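You operate a simulated robot arm through the tools that you are given. There is no shell and no other tool.

The job below is to be done with a simulated robot arm. You get a single attempt, and the scene is never put back.

JOB
Load the grey and purple boxes into the brown tray.
Fine: each right up against its back wall, side by side, upright and square to the wall. Set down upright: what you pick out.

The check looks at the end state, three seconds after you hand in, the way a careful person would. Anything else that was tipped, shoved, dropped, spilled or broken makes it a failure.

ROBOT AND FRAMES
A 6-joint arm with a two-finger gripper, fixed in place. Base frame: the origin is on the floor under the middle of its stand, x ahead of it, y to its left, z up; the work surface is at about z = 0.78. Lengths are in m, angles in degrees, forces in N, time in s.
It reaches about 1.417 m from its shoulder. Its first joint turns from -166.0 to 166.0 degrees. Payload 3.43 kg.
The tool frame sits at the grasp point between the pads (the TCP): z along the fingers, y along the line on which they close. The tips reach 0.02 m beyond it. The gripper opens to 0.19 m; its body begins 0.248 m behind the TCP.
Orientation is told as [roll, pitch, yaw] about the base's x, y, z axes, in that order, counted from this pose: with the fingers straight down and closing along the base's y, the tool's x points along the base's -x, its y along +y and its z along -z.

CONTROLS
- The arm moves only by the tool play_rows. Its argument "steps" is a list of rows, each a list of 3 entries, a list of its own where there are three numbers: the shift along the base's x, y, z in units of 200 mm (1.0 is 200 mm), then the turn, a rotation vector about the base's x, y, z in units of 180 degrees (1.0 is 180 degrees), then the gripper command, from -1 (shut) to 1 (fully open), values between in proportion. In form: [[[x, y, z], [rx, ry, rz], gripper], ...]. A call has 1 to 20 rows; each row is the pose to reach, as a shift and turn from the pose commanded when the call began. A call with a number of a shift or a turn outside -1 to 1 is refused whole. Rows are played at 5 a second. More than 0.05 m and 8.6 degrees between two rows, or a gripper value outside its range, and nothing of the call is played. A pose out of reach is approached as far as the arm can. The call stops where the force on the tool passes 40 N (or 10 N more than at its start, if that is more) or the arm is blocked; 0.2 s more then pass. The fingers move at their own pace (about 0.153 m/s each) and stop on an object; they squeeze with about 33 N. The grip force told is the motor's: it shows also when the fingers shut on nothing. Time passes only in rows, and 0.2 s behind the last, so rows that repeat a pose let the fingers close. The reply holds the time, the measured pose of the TCP, the force on the tool along the base axes, the opening and the grip force, in the units named above and with some noise, with the torque about the TCP (base axes, N m) and any sound that the robot's microphone picked up.
- Cameras (640 x 400 px; columns grow to the right, rows downward): "scene" is fixed at [0.0497, -0.4977, 1.4991]; the picture's right is [0.42, -0.91, 0.00], its down [-0.65, -0.30, -0.70] and it looks along [0.64, 0.29, -0.71] (base axes); focal length 327 px, centre (320, 200). "wrist" rides on the gripper at [0.07, -0.008, -0.288] in the tool frame; the picture's right is [0.12, 0.99, 0.00], its down [-0.96, 0.12, -0.25] and it looks along [-0.25, 0.03, 0.97] (tool axes); focal length 261 px, centre (320, 200). There is no depth. A picture from a camera that has moved, and an enlarged one, comes with that camera's place and axes in the base frame and with its lens.
- camera(camera): a new picture of that camera. It takes no simulated time.
- slide_trunk(by): moves the trunk up (or, below 0, down) by that many m; the arm rides with it, the base frame stays. It gives what a move gives, with no picture.
- zoom(camera, box): a new picture of the part [left, top, right, bottom] of that camera's present view, enlarged. It takes no simulated time.
- finish_job(): hands the job in; it is judged then, once.

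Places have to be worked out from the pictures, the camera data and where the tool is seen. Open the gripper and draw the arm clear of the work before you hand the job in, unless the task says otherwise.

The tools are called after ">>>" as a command line: name --argument value ..., lists and objects as JSON in quotes. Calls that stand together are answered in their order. play_rows: Moves the arm, as the interface text tells. Its arguments: {"type":"object","properties":{"steps":{"type":"array","items":{"type":"array"}}},"required":["steps"]} The other tools are called the same way: slide_trunk (by) moves the trunk up or down; camera (camera) takes a picture; zoom (camera, box) takes an enlarged picture of a part of a camera's view; finish_job () hands the job in.

At the start:

```text
time_s: 0.0
ee_pos: [0.5982, -0.1421, 1.0863]
tcp_rot: [0.0, 0.1, 0.0]
wrist_force: [-0.5, 0.6, 0.1]
ft_torque: [0.0, 0.04, 0.04]
opening: 0.1898
finger_force: 0.0
trunk travel left (down, up): [-0.2, 0.24]
```

scene: 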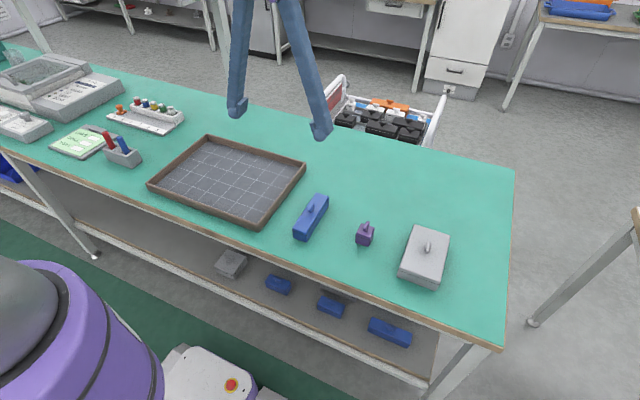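
wrist: 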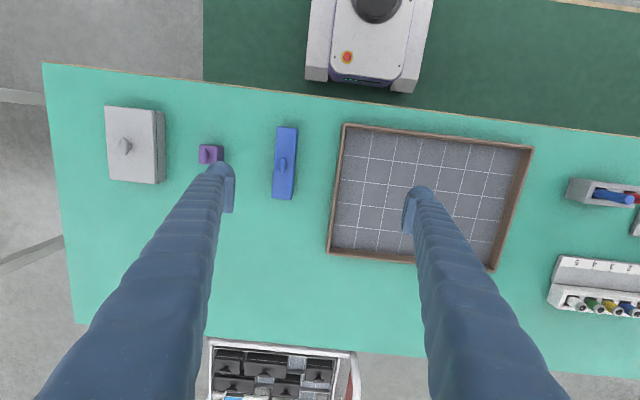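

I see a grey box, a purple small box and a blue box, all with knobs on top, and the brown tray to the left. I'll zoom in on both cameras for detail before moving.

>>> zoom --camera "scene" --box '[280, 170, 480, 300]'

>>> zoom --camera "scene" --box '[130, 120, 330, 245]'

>>> zoom --camera "wrist" --box '[80, 80, 320, 230]'

>>> zoom --camera "wrist" --box '[310, 100, 550, 280]'

```text
3.08 times, centred on (380, 235) of scene
camera zoom: at [0.0497, -0.4977, 1.4991], right [0.42, -0.91, 0.0], down [-0.65, -0.3, -0.7], along [0.64, 0.29, -0.71], focal length 1006 px, centre (135, 92)
```

zoom: 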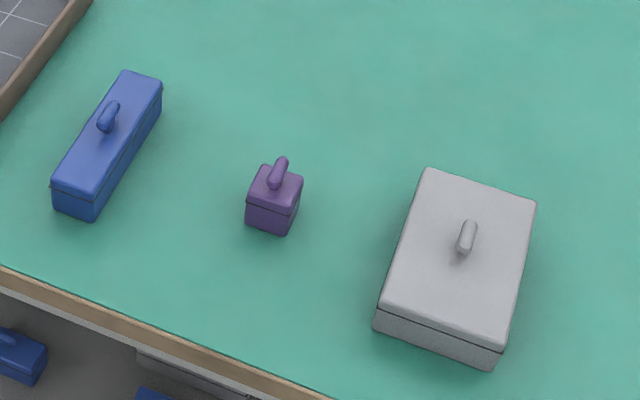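

```text
3.20 times, centred on (230, 182) of scene
camera zoom: at [0.0497, -0.4977, 1.4991], right [0.42, -0.91, 0.0], down [-0.65, -0.3, -0.7], along [0.64, 0.29, -0.71], focal length 1046 px, centre (608, 256)
```

zoom: 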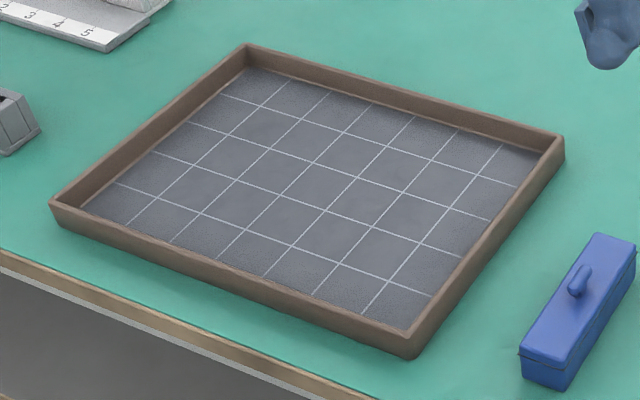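

```text
2.67 times, centred on (200, 155) of wrist
camera zoom: at [0.5284, -0.1527, 1.3756], right [-0.12, 0.99, 0.0], down [0.96, 0.12, 0.25], along [0.25, 0.03, -0.97], focal length 695 px, centre (640, 320)
```

zoom: 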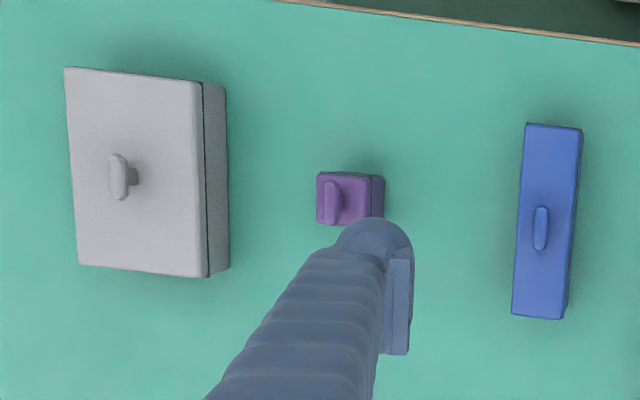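

```text
2.22 times, centred on (430, 190) of wrist
camera zoom: at [0.5284, -0.1527, 1.3756], right [-0.12, 0.99, 0.0], down [0.96, 0.12, 0.25], along [0.25, 0.03, -0.97], focal length 579 px, centre (76, 222)
```

zoom: 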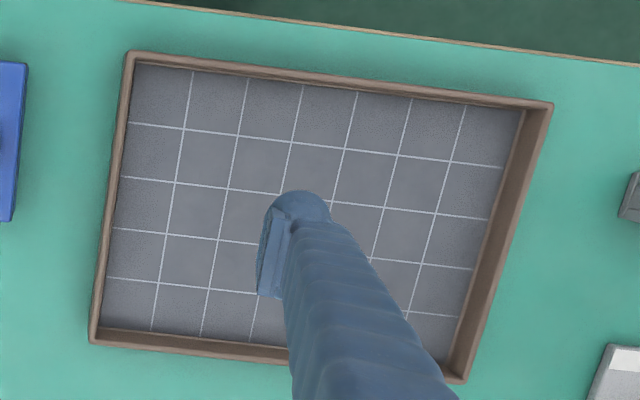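

The tray appears aligned with the base axes (x≈0.50–0.80, y≈-0.105–0.305). Grey box is centred near (0.605, -0.546), about 0.15×0.10×0.034, and purple near (0.602, -0.383), about 0.04 cubed. I move towards the grey box at height first, gripper open, to look closer.

>>> play_rows --steps '[[[0, -0.2, 0], [0, 0, 0], 1], [[0, -0.4, 0], [0, 0, 0], 1], [[0, -0.6, 0], [0, 0, 0], 1], [[0, -0.8, 0], [0, 0, 0], 1], [[0, -1.0, 0], [0, 0, 0], 1]]'

>>> play_rows --steps '[[[0, -0.2, 0], [0, 0, 0], 1], [[0, -0.4, 0], [0, 0, 0], 1], [[0.02, -0.6, 0], [0, 0, 0], 1], [[0.03, -0.8, 0], [0, 0, 0], 1], [[0.034, -1.0, 0], [0, 0, 0], 1], [[0.034, -1.0, 0], [0, 0, 0], 1]]'

>>> camera --camera "wrist"

>>> camera --camera "scene"

```text
time_s: 1.2
ee_pos: [0.5985, -0.3453, 1.0898]
tcp_rot: [-0.1, 0.1, 0.1]
wrist_force: [-0.3, -0.2, -0.2]
ft_torque: [0.04, -0.02, 0.01]
opening: 0.1901
finger_force: 0.1
trunk travel left (down, up): [-0.2, 0.24]
```

```text
time_s: 2.6
ee_pos: [0.6032, -0.5444, 1.0893]
tcp_rot: [0.0, 0.0, 0.2]
wrist_force: [1.1, 0.0, 1.1]
ft_torque: [0.08, 0.04, 0.0]
opening: 0.1899
finger_force: 0.0
trunk travel left (down, up): [-0.2, 0.24]
```

```text
taken
camera wrist: at [0.5333, -0.5523, 1.3769], right [-0.12, 0.99, 0.0], down [0.96, 0.12, 0.25], along [0.25, 0.03, -0.97], focal length 261 px, centre (320, 200)
```

wrist: 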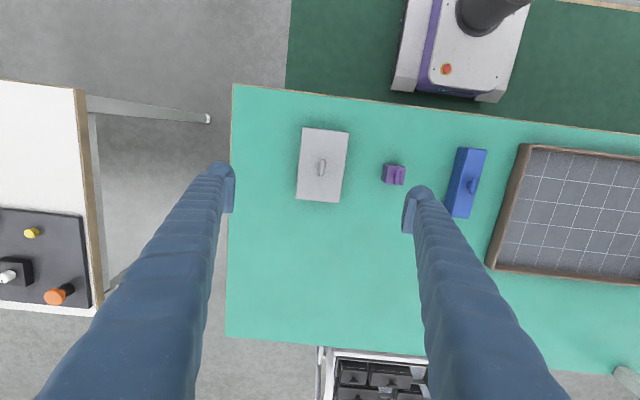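

```text
taken
```

scene: 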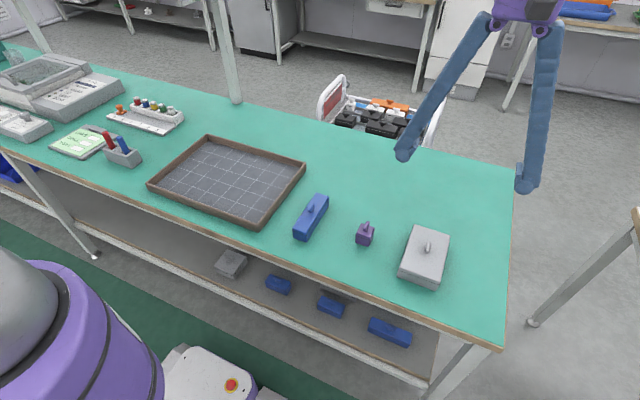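

The view is clear with grey between the fingers. I'll zoom on the grey and purple boxes to refine their positions.

>>> zoom --camera "wrist" --box '[280, 110, 440, 210]'

>>> zoom --camera "scene" --box '[350, 210, 462, 300]'

>>> zoom --camera "scene" --box '[380, 100, 560, 212]'

```text
4.00 times, centred on (360, 160) of wrist
camera zoom: at [0.5333, -0.5523, 1.3769], right [-0.12, 0.99, 0.0], down [0.96, 0.12, 0.25], along [0.25, 0.03, -0.97], focal length 1043 px, centre (160, 360)
```

zoom: 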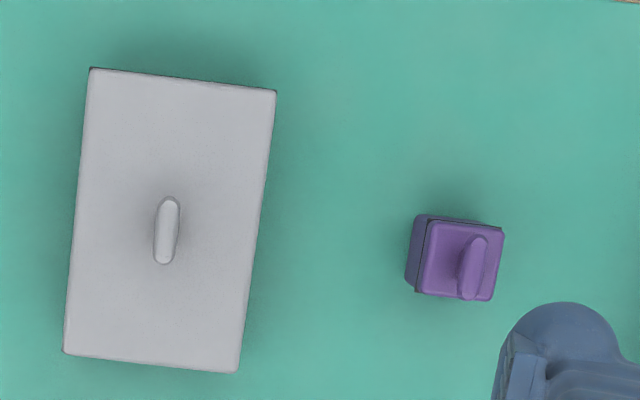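

```text
4.44 times, centred on (406, 255) of scene
camera zoom: at [0.0497, -0.4977, 1.4991], right [0.42, -0.91, 0.0], down [-0.65, -0.3, -0.7], along [0.64, 0.29, -0.71], focal length 1453 px, centre (-62, -44)
```

zoom: 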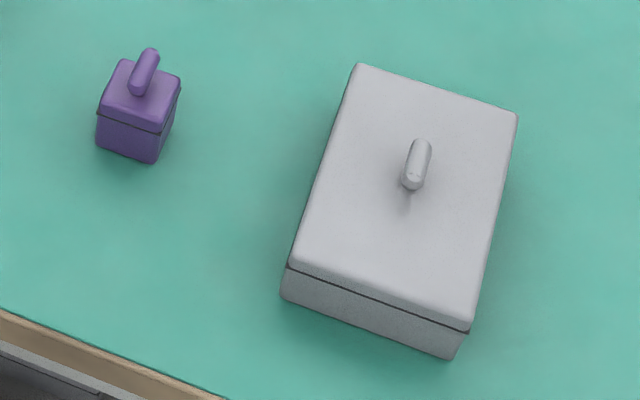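

```text
3.56 times, centred on (470, 156) of scene
camera zoom: at [0.0497, -0.4977, 1.4991], right [0.42, -0.91, 0.0], down [-0.65, -0.3, -0.7], along [0.64, 0.29, -0.71], focal length 1163 px, centre (-213, 356)
```

zoom: 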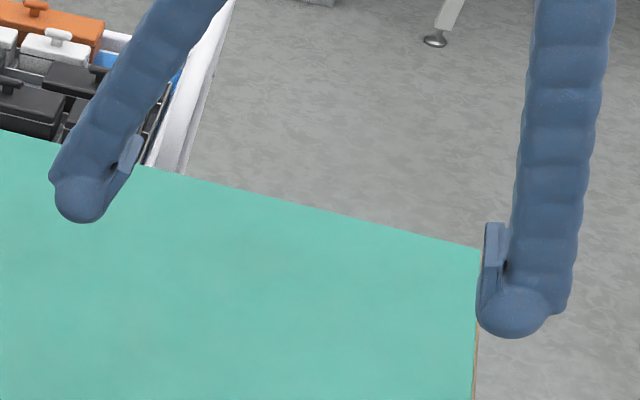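

Grey looks centred near (0.603, -0.540), purple near (0.602, -0.38). I'll take a close zoom on the purple and grey boxes to judge heights before descending.

>>> zoom --camera "scene" --box '[350, 215, 382, 250]'

>>> zoom --camera "scene" --box '[392, 218, 456, 294]'

```text
11.43 times, centred on (366, 232) of scene
camera zoom: at [0.0497, -0.4977, 1.4991], right [0.42, -0.91, 0.0], down [-0.65, -0.3, -0.7], along [0.64, 0.29, -0.71], focal length 3737 px, centre (-206, -171)
```

zoom: 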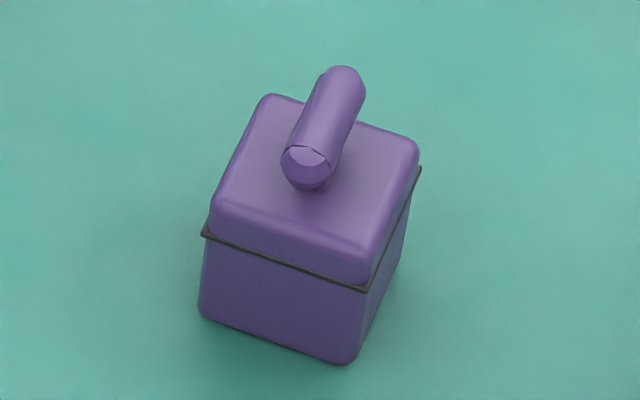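

```text
5.26 times, centred on (424, 256) of scene
camera zoom: at [0.0497, -0.4977, 1.4991], right [0.42, -0.91, 0.0], down [-0.65, -0.3, -0.7], along [0.64, 0.29, -0.71], focal length 1721 px, centre (-227, -95)
```

zoom: 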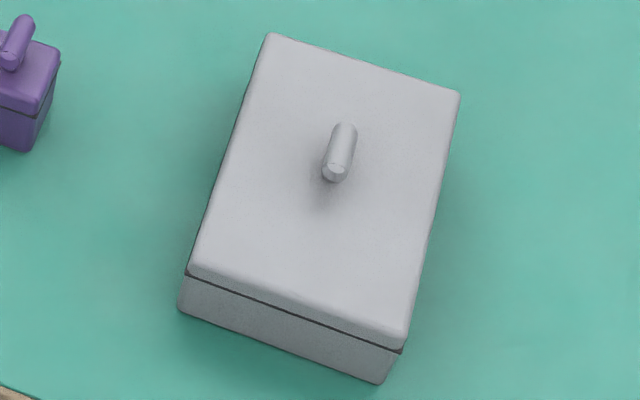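

Heights resolved: on both boxes the lid seam is about 31 mm up and the lid top about 48 mm, so I'll grip the bodies low, below the seam. I narrow the gripper to about 0.145 m and descend part-way over grey.

>>> play_rows --steps '[[[-0.005, 0.005, -0.2], [0, 0, 0], 0.53], [[-0.005, 0.007, -0.4], [0, 0, 0], 0.53], [[-0.005, 0.007, -0.6], [0, 0, 0], 0.53], [[-0.005, 0.007, -0.8], [0, 0, 0], 0.53], [[-0.005, 0.007, -0.95], [0, 0, 0], 0.53], [[-0.005, 0.007, -0.95], [0, 0, 0], 0.53], [[-0.005, 0.007, -0.95], [0, 0, 0], 0.53]]'

>>> camera --camera "wrist"

>>> zoom --camera "scene" --box '[340, 140, 520, 300]'

```text
time_s: 4.2
ee_pos: [0.6034, -0.5414, 0.8977]
tcp_rot: [0.1, 0.0, 0.0]
wrist_force: [1.0, 0.8, 0.4]
ft_torque: [-0.02, 0.04, -0.03]
opening: 0.1455
finger_force: 0.0
trunk travel left (down, up): [-0.2, 0.24]
```

```text
taken
camera wrist: at [0.5329, -0.5505, 1.1866], right [-0.12, 0.99, 0.0], down [0.96, 0.12, 0.25], along [0.24, 0.03, -0.97], focal length 261 px, centre (320, 200)
```

wrist: 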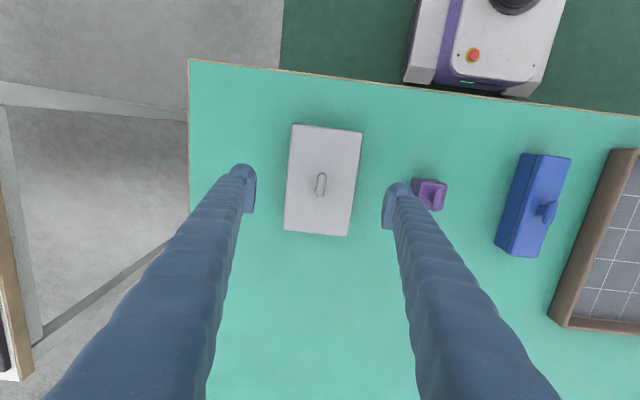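

```text
2.50 times, centred on (430, 220) of scene
camera zoom: at [0.0497, -0.4977, 1.4991], right [0.42, -0.91, 0.0], down [-0.65, -0.3, -0.7], along [0.64, 0.29, -0.71], focal length 817 px, centre (45, 150)
```

zoom: 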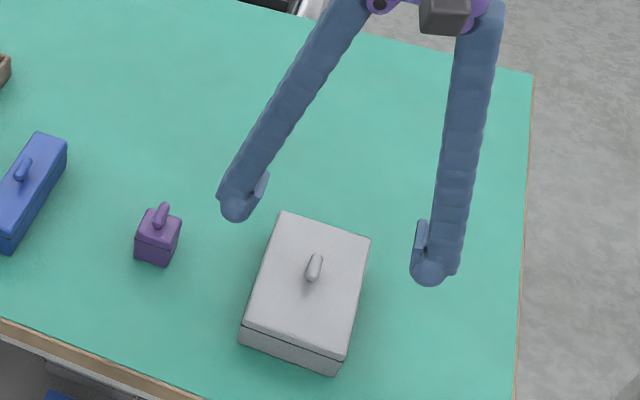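

The fingers straddle the grey box with clearance on both sides. I descend to about z=0.805 with the gripper still part open.

>>> play_rows --steps '[[[0, 0, -0.15], [0, 0, 0], 0.53], [[0, 0, -0.3], [0, 0, 0], 0.53], [[0, 0, -0.4], [0, 0, 0], 0.53], [[0, 0, -0.45], [0, 0, 0], 0.53], [[0, 0, -0.45], [0, 0, 0], 0.53]]'

>>> zoom --camera "scene" --box '[340, 180, 500, 300]'

>>> camera --camera "wrist"

```text
time_s: 5.4
ee_pos: [0.605, -0.5415, 0.8074]
tcp_rot: [0.0, 0.0, 0.0]
wrist_force: [0.3, 0.0, -0.3]
ft_torque: [-0.01, 0.0, -0.04]
opening: 0.1454
finger_force: 0.1
trunk travel left (down, up): [-0.2, 0.24]
```

```text
3.33 times, centred on (420, 240) of scene
camera zoom: at [0.0497, -0.4977, 1.4991], right [0.42, -0.91, 0.0], down [-0.65, -0.3, -0.7], along [0.64, 0.29, -0.71], focal length 1090 px, centre (-13, 67)
```

zoom: 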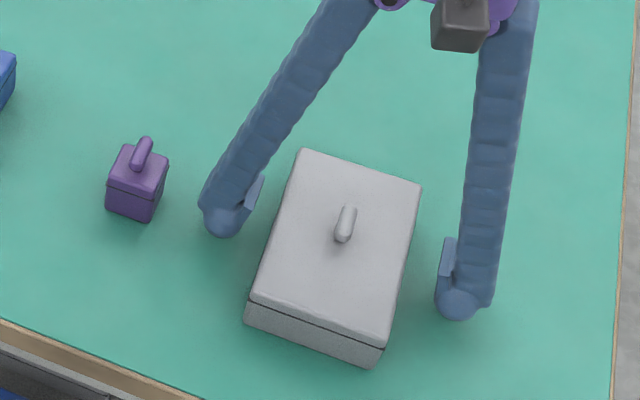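

```text
taken
camera wrist: at [0.5336, -0.5509, 1.0958], right [-0.12, 0.99, 0.0], down [0.96, 0.12, 0.25], along [0.25, 0.03, -0.97], focal length 261 px, centre (320, 200)
```

wrist: 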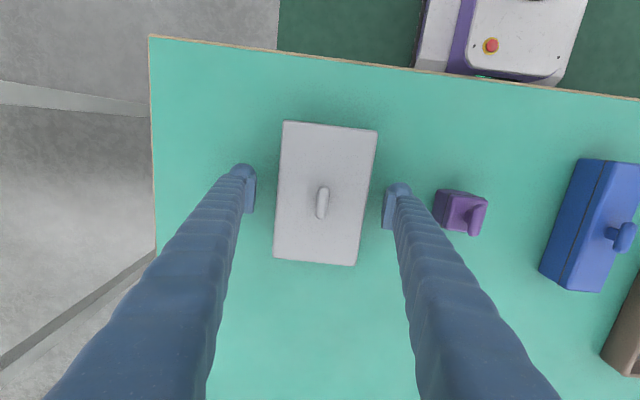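

The gripper is centred around the grey body, no contact yet. I close on it now.

>>> play_rows --steps '[[[0, 0, 0], [0, 0, 0], 0.2], [[0, 0, 0], [0, 0, 0], 0.0], [[0, 0, 0], [0, 0, 0], -0.3], [[0, 0, 0], [0, 0, 0], -1], [[0, 0, 0], [0, 0, 0], -1], [[0, 0, 0], [0, 0, 0], -1]]'

>>> camera --camera "wrist"

>>> zoom --camera "scene" --box '[340, 180, 500, 300]'

```text
time_s: 6.8
ee_pos: [0.6025, -0.5418, 0.8065]
tcp_rot: [0.0, 0.0, 0.1]
wrist_force: [-0.2, 1.6, 1.2]
ft_torque: [0.03, -0.01, -0.01]
opening: 0.0998
finger_force: 32.7
trunk travel left (down, up): [-0.2, 0.24]
```

```text
taken
camera wrist: at [0.5336, -0.5506, 1.0959], right [-0.12, 0.99, 0.0], down [0.96, 0.12, 0.25], along [0.24, 0.03, -0.97], focal length 261 px, centre (320, 200)
```

wrist: 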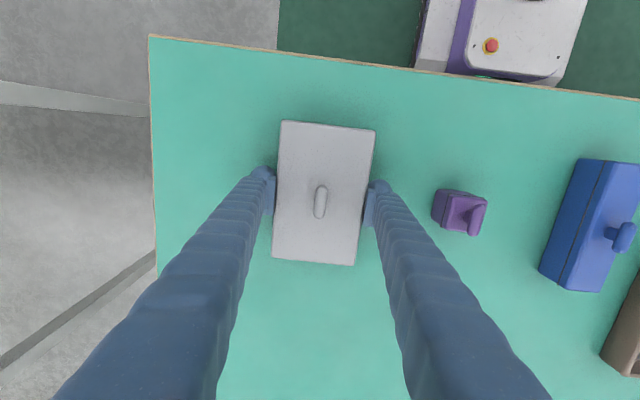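

```text
3.33 times, centred on (420, 240) of scene
camera zoom: at [0.0497, -0.4977, 1.4991], right [0.42, -0.91, 0.0], down [-0.65, -0.3, -0.7], along [0.64, 0.29, -0.71], focal length 1090 px, centre (-13, 67)
```

zoom: 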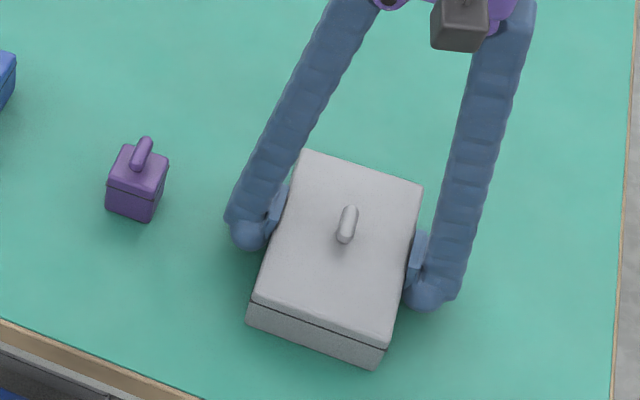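

Grip confirmed: opening 0.0998 and 32.7 N. I lift 40 mm slowly and check weight and whether the lid and body rise together.

>>> play_rows --steps '[[[0, 0, 0.03], [0, 0, 0], -1], [[0, 0, 0.07], [0, 0, 0], -1], [[0, 0, 0.12], [0, 0, 0], -1], [[0, 0, 0.17], [0, 0, 0], -1], [[0, 0, 0.2], [0, 0, 0], -1], [[0, 0, 0.2], [0, 0, 0], -1]]'

>>> zoom --camera "scene" --box '[340, 180, 500, 300]'

>>> camera --camera "wrist"

```text
time_s: 8.2
ee_pos: [0.6028, -0.5419, 0.8471]
tcp_rot: [0.0, 0.1, 0.0]
wrist_force: [1.1, -0.4, -3.8]
ft_torque: [0.01, 0.01, -0.02]
opening: 0.0994
finger_force: 33.3
trunk travel left (down, up): [-0.2, 0.24]
```

```text
3.33 times, centred on (420, 240) of scene
camera zoom: at [0.0497, -0.4977, 1.4991], right [0.42, -0.91, 0.0], down [-0.65, -0.3, -0.7], along [0.64, 0.29, -0.71], focal length 1090 px, centre (-13, 67)
```

zoom: 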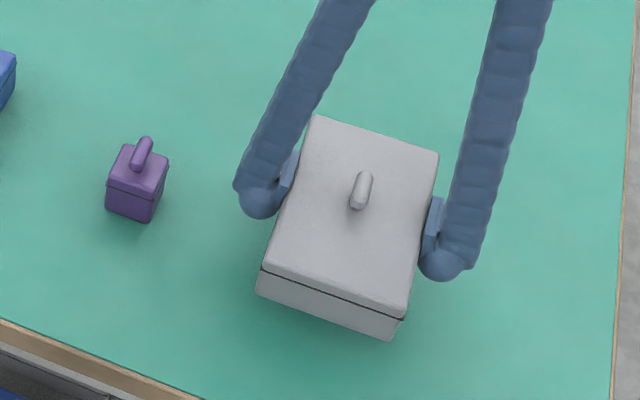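

```text
taken
camera wrist: at [0.5345, -0.5511, 1.1357], right [-0.12, 0.99, 0.0], down [0.96, 0.12, 0.25], along [0.24, 0.03, -0.97], focal length 261 px, centre (320, 200)
```

wrist: 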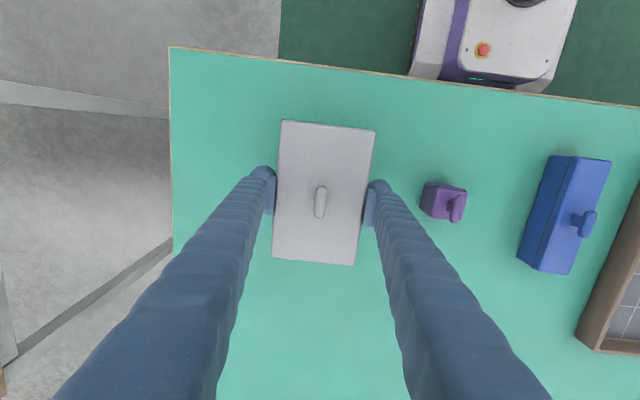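

The box weighs about 4–5 N and came up level with its lid. I raise it well clear of the others and carry it across toward the tray.

>>> play_rows --steps '[[[0, 0, 0.2], [0, 0, 0], -1], [[0, 0, 0.4], [0, 0, 0], -1], [[0, 0.05, 0.6], [0, 0, 0], -1], [[0, 0.2, 0.65], [0, 0, 0], -1], [[0, 0.4, 0.65], [0, 0, 0], -1], [[0, 0.6, 0.65], [0, 0, 0], -1], [[0, 0.8, 0.65], [0, 0, 0], -1], [[0, 1.0, 0.65], [0, 0, 0], -1]]'

>>> play_rows --steps '[[[0.02, 0.2, 0], [0, 0, 0], -1], [[0.04, 0.4, 0], [0, 0, 0], -1], [[0.08, 0.6, 0], [0, 0, 0], -1], [[0.12, 0.8, 0], [0, 0, 0], -1], [[0.18, 1.0, 0], [0, 0, 0], -1]]'

>>> play_rows --steps '[[[0.05, 0.2, 0], [0, 0, 0], -1], [[0.1, 0.4, 0], [0, 0, 0], -1], [[0.15, 0.6, 0], [0, 0, 0], -1], [[0.2, 0.8, 0], [0, 0, 0], -1], [[0.23, 1.0, 0], [0, 0, 0], -1], [[0.23, 1.0, 0], [0, 0, 0], -1]]'

>>> camera --camera "wrist"

>>> camera --camera "scene"

```text
time_s: 10.0
ee_pos: [0.6057, -0.3408, 0.9779]
tcp_rot: [0.0, 0.0, 0.0]
wrist_force: [-0.6, -0.3, -4.0]
ft_torque: [0.0, -0.03, 0.01]
opening: 0.0999
finger_force: 32.8
trunk travel left (down, up): [-0.2, 0.24]
```

```text
time_s: 11.2
ee_pos: [0.6381, -0.1415, 0.9776]
tcp_rot: [0.0, 0.2, 0.1]
wrist_force: [-0.2, 0.2, -3.4]
ft_torque: [-0.06, 0.02, 0.0]
opening: 0.0997
finger_force: 33.5
trunk travel left (down, up): [-0.2, 0.24]
```

```text
time_s: 12.6
ee_pos: [0.6861, 0.0584, 0.978]
tcp_rot: [-0.1, 0.1, 0.0]
wrist_force: [0.1, 0.5, -3.0]
ft_torque: [-0.11, -0.02, 0.03]
opening: 0.0997
finger_force: 33.4
trunk travel left (down, up): [-0.2, 0.24]
```

```text
taken
camera wrist: at [0.6162, 0.0497, 1.2656], right [-0.12, 0.99, 0.0], down [0.96, 0.12, 0.25], along [0.24, 0.03, -0.97], focal length 261 px, centre (320, 200)
```

wrist: 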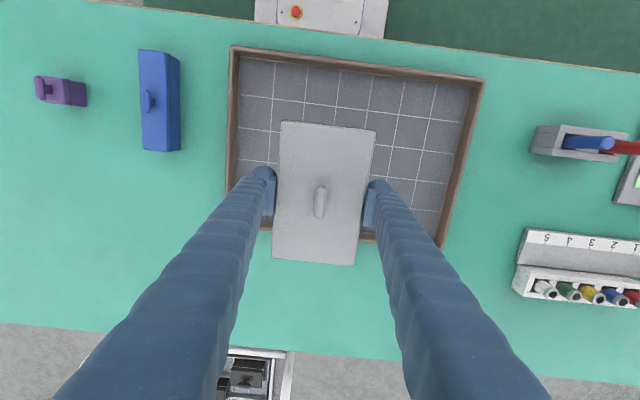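

```text
taken
```

scene: 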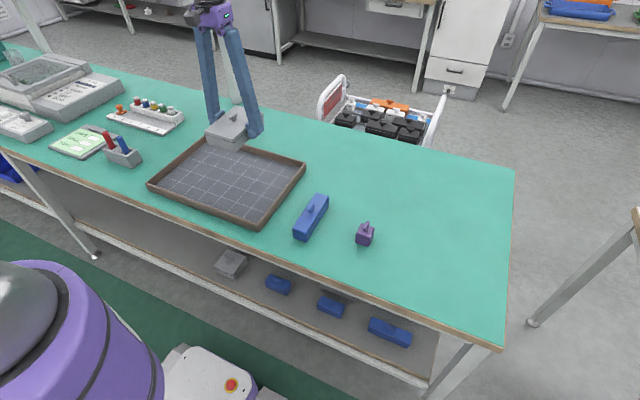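

The held box is over the tray and clear of everything. I zoom in on the tray's back corners to fix the wall position.

>>> zoom --camera "wrist" --box '[360, 180, 456, 260]'

>>> zoom --camera "wrist" --box '[216, 150, 312, 240]'

>>> zoom --camera "scene" --box '[180, 90, 320, 190]'

>>> zoom --camera "scene" --box '[260, 140, 320, 180]'

```text
5.00 times, centred on (408, 220) of wrist
camera zoom: at [0.6162, 0.0497, 1.2656], right [-0.12, 0.99, 0.0], down [0.96, 0.12, 0.25], along [0.24, 0.03, -0.97], focal length 1303 px, centre (-120, 100)
```

zoom: 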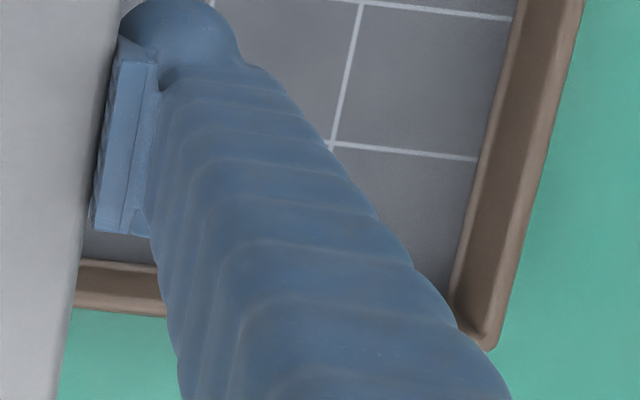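

```text
4.44 times, centred on (264, 195) of wrist
camera zoom: at [0.6162, 0.0497, 1.2656], right [-0.12, 0.99, 0.0], down [0.96, 0.12, 0.25], along [0.24, 0.03, -0.97], focal length 1158 px, centre (569, 222)
```

zoom: 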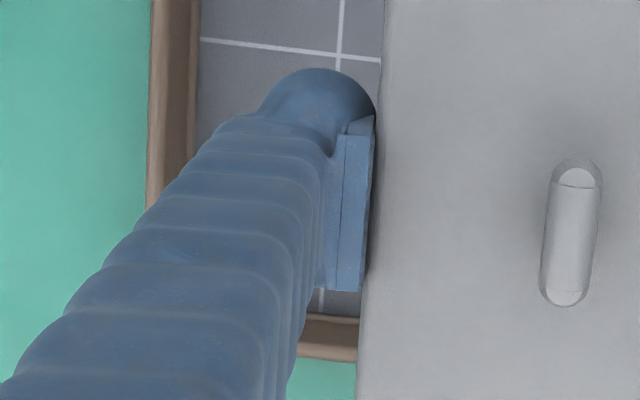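

```text
4.00 times, centred on (250, 140) of scene
camera zoom: at [0.0497, -0.4977, 1.4991], right [0.42, -0.91, 0.0], down [-0.65, -0.3, -0.7], along [0.64, 0.29, -0.71], focal length 1308 px, centre (600, 440)
```

zoom: 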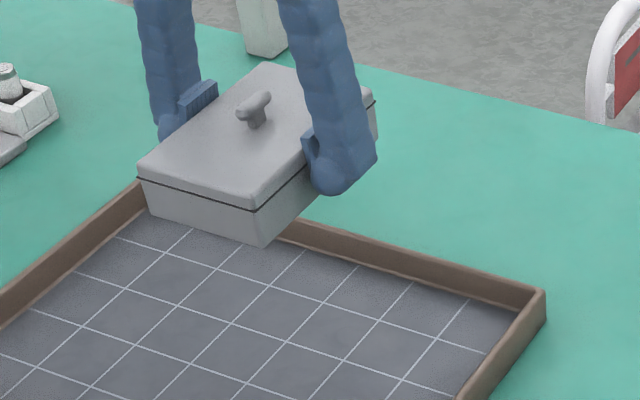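

```text
10.00 times, centred on (290, 160) of scene
camera zoom: at [0.0497, -0.4977, 1.4991], right [0.42, -0.91, 0.0], down [-0.65, -0.3, -0.7], along [0.64, 0.29, -0.71], focal length 3270 px, centre (620, 600)
```

zoom: 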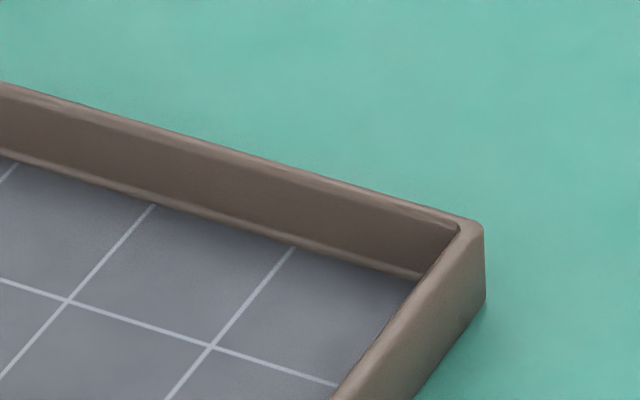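

From both cameras the back wall's inner face is near x≈0.795–0.801, wall top z≈0.812, and the box's far edge is about 77 mm ahead of the TCP. I shift to y≈0.134 and lower to just inside the tray, about 30 mm short of the back wall.

>>> play_rows --steps '[[[0, 0.19, 0], [0, 0, 0], -1], [[0, 0.375, 0], [0, 0, 0], -1], [[0, 0.375, -0.15], [0, 0, 0], -1], [[0, 0.375, -0.3], [0, 0, 0], -1], [[0, 0.375, -0.45], [0, 0, 0], -1], [[0, 0.375, -0.58], [0, 0, 0], -1], [[0, 0.375, -0.66], [0, 0, 0], -1], [[0, 0.375, -0.72], [0, 0, 0], -1], [[0, 0.375, -0.72], [0, 0, 0], -1]]'

>>> zoom --camera "scene" --box '[140, 80, 320, 200]'

>>> camera --camera "wrist"

```text
time_s: 14.6
ee_pos: [0.6868, 0.132, 0.8316]
tcp_rot: [0.0, 0.1, 0.1]
wrist_force: [0.2, 1.0, -2.9]
ft_torque: [-0.03, 0.02, 0.0]
opening: 0.0997
finger_force: 33.3
trunk travel left (down, up): [-0.2, 0.24]
```

```text
3.33 times, centred on (230, 140) of scene
camera zoom: at [0.0497, -0.4977, 1.4991], right [0.42, -0.91, 0.0], down [-0.65, -0.3, -0.7], along [0.64, 0.29, -0.71], focal length 1090 px, centre (620, 400)
```

zoom: 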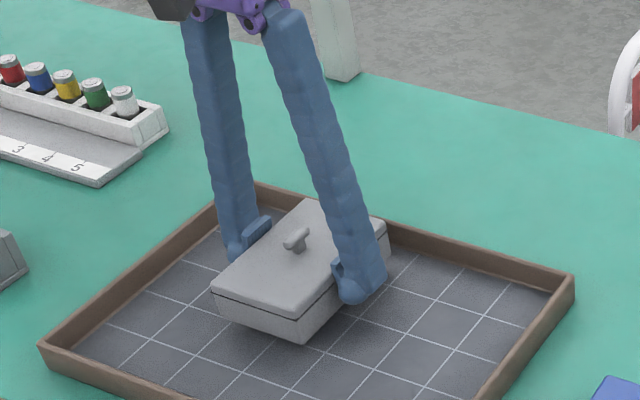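

```text
taken
camera wrist: at [0.6167, 0.123, 1.1202], right [-0.12, 0.99, 0.0], down [0.96, 0.12, 0.25], along [0.24, 0.03, -0.97], focal length 261 px, centre (320, 200)
```

wrist: 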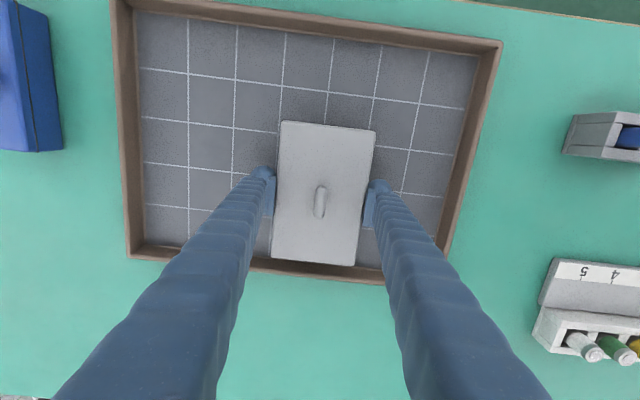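

Box hovers inside the tray well short of the back wall. I zoom to measure the gap to the wall and the relative squareness.

>>> zoom --camera "wrist" --box '[240, 215, 400, 300]'

>>> zoom --camera "wrist" --box '[110, 190, 270, 280]'

```text
4.00 times, centred on (320, 258) of wrist
camera zoom: at [0.6167, 0.123, 1.1202], right [-0.12, 0.99, 0.0], down [0.96, 0.12, 0.25], along [0.24, 0.03, -0.97], focal length 1043 px, centre (320, -30)
```

zoom: 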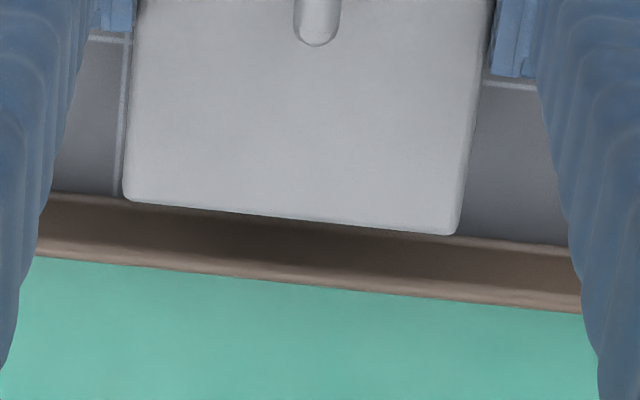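

```text
4.00 times, centred on (190, 235) of wrist
camera zoom: at [0.6167, 0.123, 1.1202], right [-0.12, 0.99, 0.0], down [0.96, 0.12, 0.25], along [0.24, 0.03, -0.97], focal length 1043 px, centre (840, 60)
```

zoom: 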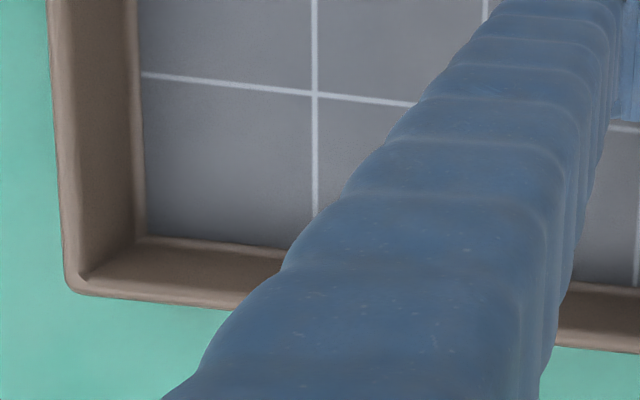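

The box edge and the wall's edge lines are parallel to within about 0.2°. I lower in small steps to feel the tray floor.

>>> play_rows --steps '[[[0, 0, -0.035], [0, 0, 0], -1], [[0, 0, -0.06], [0, 0, 0], -1], [[0, 0, -0.075], [0, 0, 0], -1], [[0, 0, -0.075], [0, 0, 0], -1]]'

>>> zoom --camera "scene" --box '[180, 110, 280, 190]'

```text
time_s: 15.6
ee_pos: [0.6862, 0.1331, 0.8176]
tcp_rot: [0.0, 0.1, 0.1]
wrist_force: [-0.2, -0.5, -3.7]
ft_torque: [0.02, 0.0, -0.02]
opening: 0.0996
finger_force: 32.9
trunk travel left (down, up): [-0.2, 0.24]
```

```text
5.00 times, centred on (230, 150) of scene
camera zoom: at [0.0497, -0.4977, 1.4991], right [0.42, -0.91, 0.0], down [-0.65, -0.3, -0.7], along [0.64, 0.29, -0.71], focal length 1635 px, centre (770, 450)
```

zoom: 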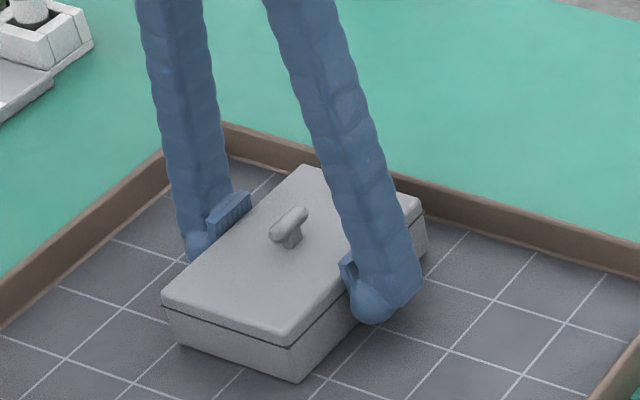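

No floor contact yet (still -3.7 N). I continue down by small amounts.

>>> play_rows --steps '[[[0, 0, -0.005], [0, 0, 0], -1], [[0, 0, -0.01], [0, 0, 0], -1], [[0, 0, -0.015], [0, 0, 0], -1], [[0, 0, -0.015], [0, 0, 0], -1]]'

```text
time_s: 16.6
ee_pos: [0.687, 0.133, 0.8164]
tcp_rot: [0.0, -0.1, -0.1]
wrist_force: [4.8, -0.7, 21.3]
ft_torque: [-0.15, 0.74, 0.04]
opening: 0.0997
finger_force: 32.8
trunk travel left (down, up): [-0.2, 0.24]
```

Floor contact found at TCP z≈0.8155 (21 N). I back off about 2 mm so it hovers, then move toward the wall up to a few mm short.

>>> play_rows --steps '[[[0, 0, 0.008], [0, 0, 0], -1], [[0, 0, 0.016], [0, 0, 0], -1], [[0, 0, 0.016], [0, 0, 0], -1]]'

>>> play_rows --steps '[[[0.04, 0, 0], [0, 0, 0], -1], [[0.08, 0, 0], [0, 0, 0], -1], [[0.11, 0, 0], [0, 0, 0], -1], [[0.11, 0, 0], [0, 0, 0], -1]]'

>>> zoom --camera "wrist" --box '[240, 215, 400, 300]'

>>> zoom --camera "scene" --box '[180, 110, 280, 190]'

```text
time_s: 17.4
ee_pos: [0.6848, 0.133, 0.8181]
tcp_rot: [0.0, 0.2, -0.1]
wrist_force: [0.2, -1.1, -3.4]
ft_torque: [0.0, -0.03, 0.02]
opening: 0.0996
finger_force: 33.3
trunk travel left (down, up): [-0.2, 0.24]
```

```text
time_s: 18.4
ee_pos: [0.7094, 0.1335, 0.8177]
tcp_rot: [0.0, 0.1, 0.0]
wrist_force: [-0.3, 0.2, -3.0]
ft_torque: [0.0, -0.02, 0.0]
opening: 0.0999
finger_force: 32.9
trunk travel left (down, up): [-0.2, 0.24]
```

```text
4.00 times, centred on (320, 258) of wrist
camera zoom: at [0.6389, 0.1231, 1.1067], right [-0.12, 0.99, 0.0], down [0.96, 0.12, 0.25], along [0.24, 0.03, -0.97], focal length 1043 px, centre (320, -30)
```

zoom: 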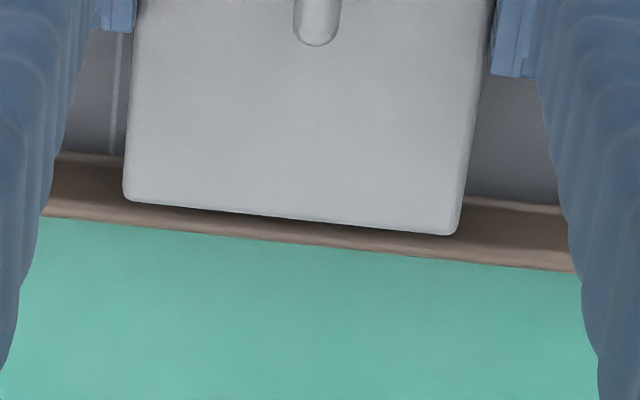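

```text
5.00 times, centred on (230, 150) of scene
camera zoom: at [0.0497, -0.4977, 1.4991], right [0.42, -0.91, 0.0], down [-0.65, -0.3, -0.7], along [0.64, 0.29, -0.71], focal length 1635 px, centre (770, 450)
```

zoom: 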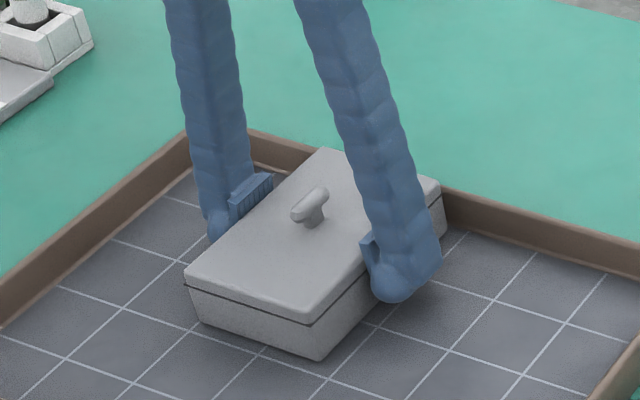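

Estimated gap to the wall is about 10 mm. I advance 6 mm, then go in 1 mm steps watching the x force.

>>> play_rows --steps '[[[0.015, 0, 0], [0, 0, 0], -1], [[0.03, 0, 0], [0, 0, 0], -1], [[0.03, 0, 0], [0, 0, 0], -1]]'

>>> play_rows --steps '[[[0.005, 0, 0], [0, 0, 0], -1], [[0.005, 0, 0], [0, 0, 0], -1]]'

>>> zoom --camera "wrist" --box '[260, 225, 380, 290]'

>>> zoom --camera "scene" --box '[220, 110, 290, 160]'

```text
time_s: 19.2
ee_pos: [0.7143, 0.1339, 0.8178]
tcp_rot: [-0.1, 0.1, 0.1]
wrist_force: [0.4, 0.7, -3.3]
ft_torque: [-0.03, -0.01, 0.03]
opening: 0.0994
finger_force: 32.8
trunk travel left (down, up): [-0.2, 0.24]
```

```text
time_s: 19.8
ee_pos: [0.7157, 0.1343, 0.8189]
tcp_rot: [0.0, 0.1, 0.0]
wrist_force: [0.1, 0.3, -3.0]
ft_torque: [0.0, -0.01, 0.01]
opening: 0.0995
finger_force: 33.1
trunk travel left (down, up): [-0.2, 0.24]
```

```text
5.33 times, centred on (320, 258) of wrist
camera zoom: at [0.6455, 0.1241, 1.1072], right [-0.12, 0.99, 0.0], down [0.96, 0.12, 0.25], along [0.24, 0.03, -0.97], focal length 1390 px, centre (320, -107)
```

zoom: 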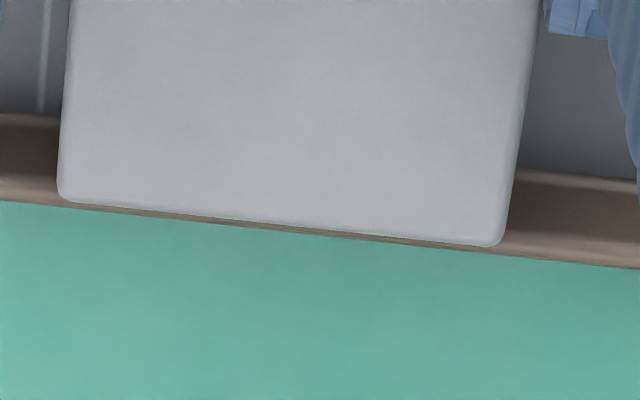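

```text
8.00 times, centred on (255, 135) of scene
camera zoom: at [0.0497, -0.4977, 1.4991], right [0.42, -0.91, 0.0], down [-0.65, -0.3, -0.7], along [0.64, 0.29, -0.71], focal length 2616 px, centre (840, 720)
```

zoom: 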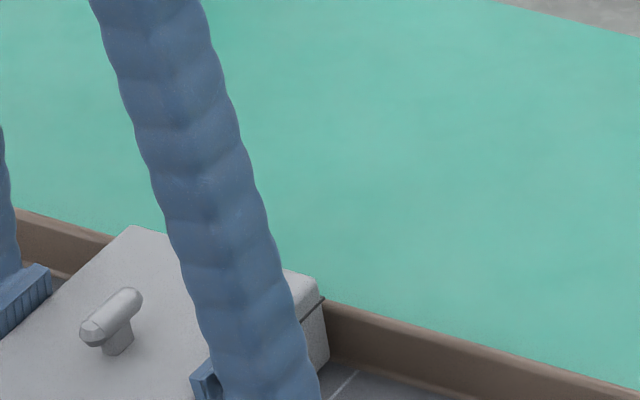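

Still no contact force at x≈0.715; the remaining gap looks like a few mm. I continue in 1 mm steps.

>>> play_rows --steps '[[[0.005, 0, 0], [0, 0, 0], -1], [[0.005, 0, 0], [0, 0, 0], -1]]'

>>> play_rows --steps '[[[0.005, 0, 0], [0, 0, 0], -1], [[0.005, 0, 0], [0, 0, 0], -1]]'

```text
time_s: 20.4
ee_pos: [0.717, 0.1341, 0.8191]
tcp_rot: [0.1, 0.1, 0.1]
wrist_force: [-0.6, 0.3, -3.3]
ft_torque: [-0.01, -0.05, -0.01]
opening: 0.0996
finger_force: 32.8
trunk travel left (down, up): [-0.2, 0.24]
```

```text
time_s: 21.0
ee_pos: [0.7168, 0.1323, 0.8188]
tcp_rot: [0.1, 0.1, -0.1]
wrist_force: [-0.5, -0.2, -3.7]
ft_torque: [0.0, 0.0, -0.04]
opening: 0.0996
finger_force: 33.0
trunk travel left (down, up): [-0.2, 0.24]
```

Still free at about 0.717. Another 1 mm step, then one more, checking force.

>>> play_rows --steps '[[[0.005, 0, 0], [0, 0, 0], -1], [[0.005, 0, 0], [0, 0, 0], -1]]'

>>> zoom --camera "scene" --box '[240, 135, 280, 165]'

```text
time_s: 21.6
ee_pos: [0.7172, 0.1337, 0.8185]
tcp_rot: [-0.1, 0.2, -0.1]
wrist_force: [0.0, -0.6, -3.3]
ft_torque: [-0.02, 0.04, -0.02]
opening: 0.0996
finger_force: 33.2
trunk travel left (down, up): [-0.2, 0.24]
```

```text
13.33 times, centred on (260, 150) of scene
camera zoom: at [0.0497, -0.4977, 1.4991], right [0.42, -0.91, 0.0], down [-0.65, -0.3, -0.7], along [0.64, 0.29, -0.71], focal length 4360 px, centre (1120, 867)
```

zoom: 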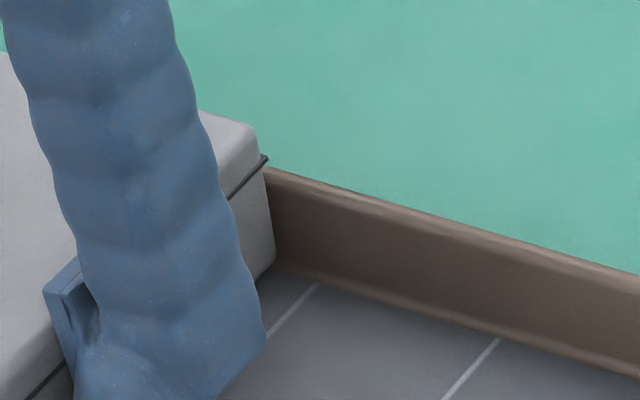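

The box's far corner is visually almost at the wall. I keep stepping 1 mm with force checks.

>>> play_rows --steps '[[[0.005, 0, 0], [0, 0, 0], -1], [[0.005, 0, 0], [0, 0, 0], -1]]'

```text
time_s: 22.2
ee_pos: [0.7183, 0.1336, 0.8192]
tcp_rot: [0.0, 0.1, 0.2]
wrist_force: [0.4, -0.6, -3.5]
ft_torque: [0.01, -0.03, 0.0]
opening: 0.0999
finger_force: 32.6
trunk travel left (down, up): [-0.2, 0.24]
```

No contact yet at commanded 0.719. Another 1 mm.

>>> play_rows --steps '[[[0.005, 0, 0], [0, 0, 0], -1], [[0.005, 0, 0], [0, 0, 0], -1]]'

```text
time_s: 22.8
ee_pos: [0.7203, 0.1338, 0.8193]
tcp_rot: [0.0, 0.0, -0.1]
wrist_force: [-3.5, 0.1, -3.1]
ft_torque: [0.01, 0.04, -0.14]
opening: 0.0996
finger_force: 32.4
trunk travel left (down, up): [-0.2, 0.24]
```

Contact with the wall: Fx ≈ -3.5 N at x≈0.720. I now lower the last ~1.5 mm to the tray floor in tiny steps.

>>> play_rows --steps '[[[0, 0, -0.004], [0, 0, 0], -1], [[0, 0, -0.007], [0, 0, 0], -1], [[0, 0, -0.007], [0, 0, 0], -1]]'

```text
time_s: 23.6
ee_pos: [0.7199, 0.1337, 0.8178]
tcp_rot: [0.0, 0.0, 0.2]
wrist_force: [-4.2, 0.3, -2.3]
ft_torque: [-0.08, 0.0, -0.12]
opening: 0.0996
finger_force: 33.5
trunk travel left (down, up): [-0.2, 0.24]
```

Vertical force is still mostly the box's weight. Lower another 0.6 mm.

>>> play_rows --steps '[[[0, 0, -0.003], [0, 0, 0], -1], [[0, 0, -0.003], [0, 0, 0], -1]]'

```text
time_s: 24.2
ee_pos: [0.7199, 0.1335, 0.8172]
tcp_rot: [0.0, 0.0, -0.1]
wrist_force: [-5.4, 3.0, 2.9]
ft_torque: [0.03, 0.41, -0.24]
opening: 0.0996
finger_force: 33.4
trunk travel left (down, up): [-0.2, 0.24]
```

Box now rests on the floor (Fz +2.9) and against the wall. I check the tray hasn't shifted and the contact visually before releasing.

>>> zoom --camera "scene" --box '[260, 140, 320, 180]'

>>> zoom --camera "scene" --box '[190, 115, 280, 175]'

>>> zoom --camera "wrist" --box '[240, 215, 400, 300]'

```text
10.00 times, centred on (290, 160) of scene
camera zoom: at [0.0497, -0.4977, 1.4991], right [0.42, -0.91, 0.0], down [-0.65, -0.3, -0.7], along [0.64, 0.29, -0.71], focal length 3270 px, centre (620, 600)
```

zoom: 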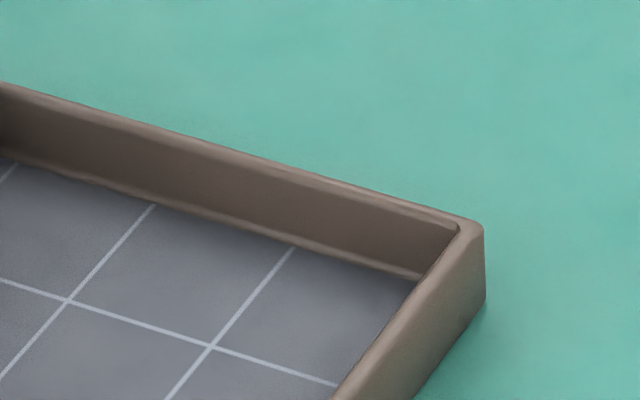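

```text
6.67 times, centred on (235, 145) of scene
camera zoom: at [0.0497, -0.4977, 1.4991], right [0.42, -0.91, 0.0], down [-0.65, -0.3, -0.7], along [0.64, 0.29, -0.71], focal length 2180 px, centre (887, 567)
```

zoom: 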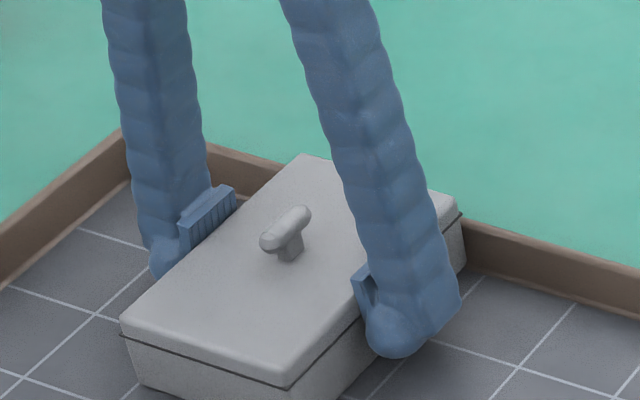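

```text
4.00 times, centred on (320, 258) of wrist
camera zoom: at [0.6498, 0.124, 1.1056], right [-0.12, 0.99, 0.0], down [0.96, 0.12, 0.25], along [0.24, 0.03, -0.97], focal length 1043 px, centre (320, -30)
```

zoom: 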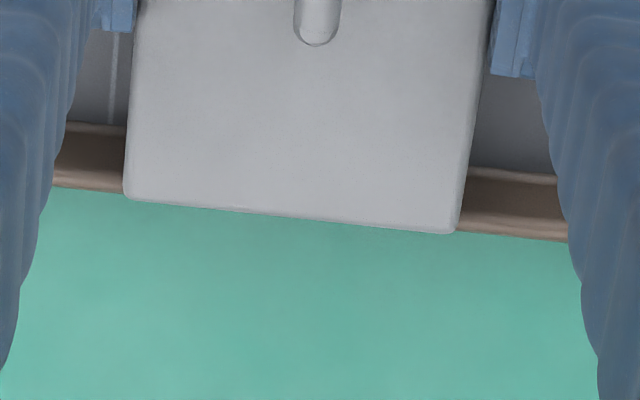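

The tray hasn't moved and the grey box is square against the wall. I release by opening gradually to about 0.13 m.

>>> play_rows --steps '[[[0, 0, 0], [0, 0, 0], 0.05], [[0, 0, 0], [0, 0, 0], 0.1], [[0, 0, 0], [0, 0, 0], 0.2], [[0, 0, 0], [0, 0, 0], 0.3], [[0, 0, 0], [0, 0, 0], 0.37], [[0, 0, 0], [0, 0, 0], 0.37]]'

>>> zoom --camera "wrist" --box '[220, 100, 420, 290]'

>>> zoom --camera "scene" --box '[190, 115, 280, 175]'

```text
time_s: 25.6
ee_pos: [0.7203, 0.1334, 0.8154]
tcp_rot: [0.1, 0.1, 0.0]
wrist_force: [-0.4, 0.1, -0.7]
ft_torque: [0.0, 0.0, 0.01]
opening: 0.1301
finger_force: 0.0
trunk travel left (down, up): [-0.2, 0.24]
```

```text
2.11 times, centred on (320, 195) of wrist
camera zoom: at [0.6502, 0.1238, 1.1052], right [-0.12, 0.99, 0.0], down [0.96, 0.12, 0.25], along [0.24, 0.03, -0.97], focal length 549 px, centre (320, 210)
```

zoom: 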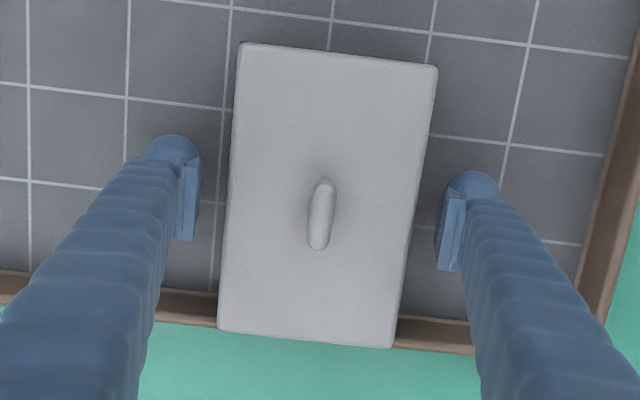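

```text
6.67 times, centred on (235, 145) of scene
camera zoom: at [0.0497, -0.4977, 1.4991], right [0.42, -0.91, 0.0], down [-0.65, -0.3, -0.7], along [0.64, 0.29, -0.71], focal length 2180 px, centre (887, 567)
```

zoom: 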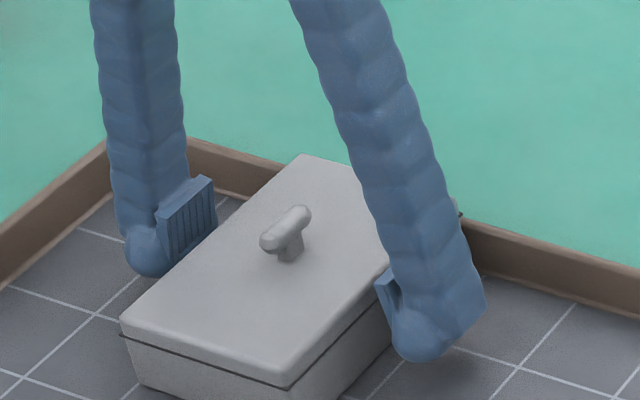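

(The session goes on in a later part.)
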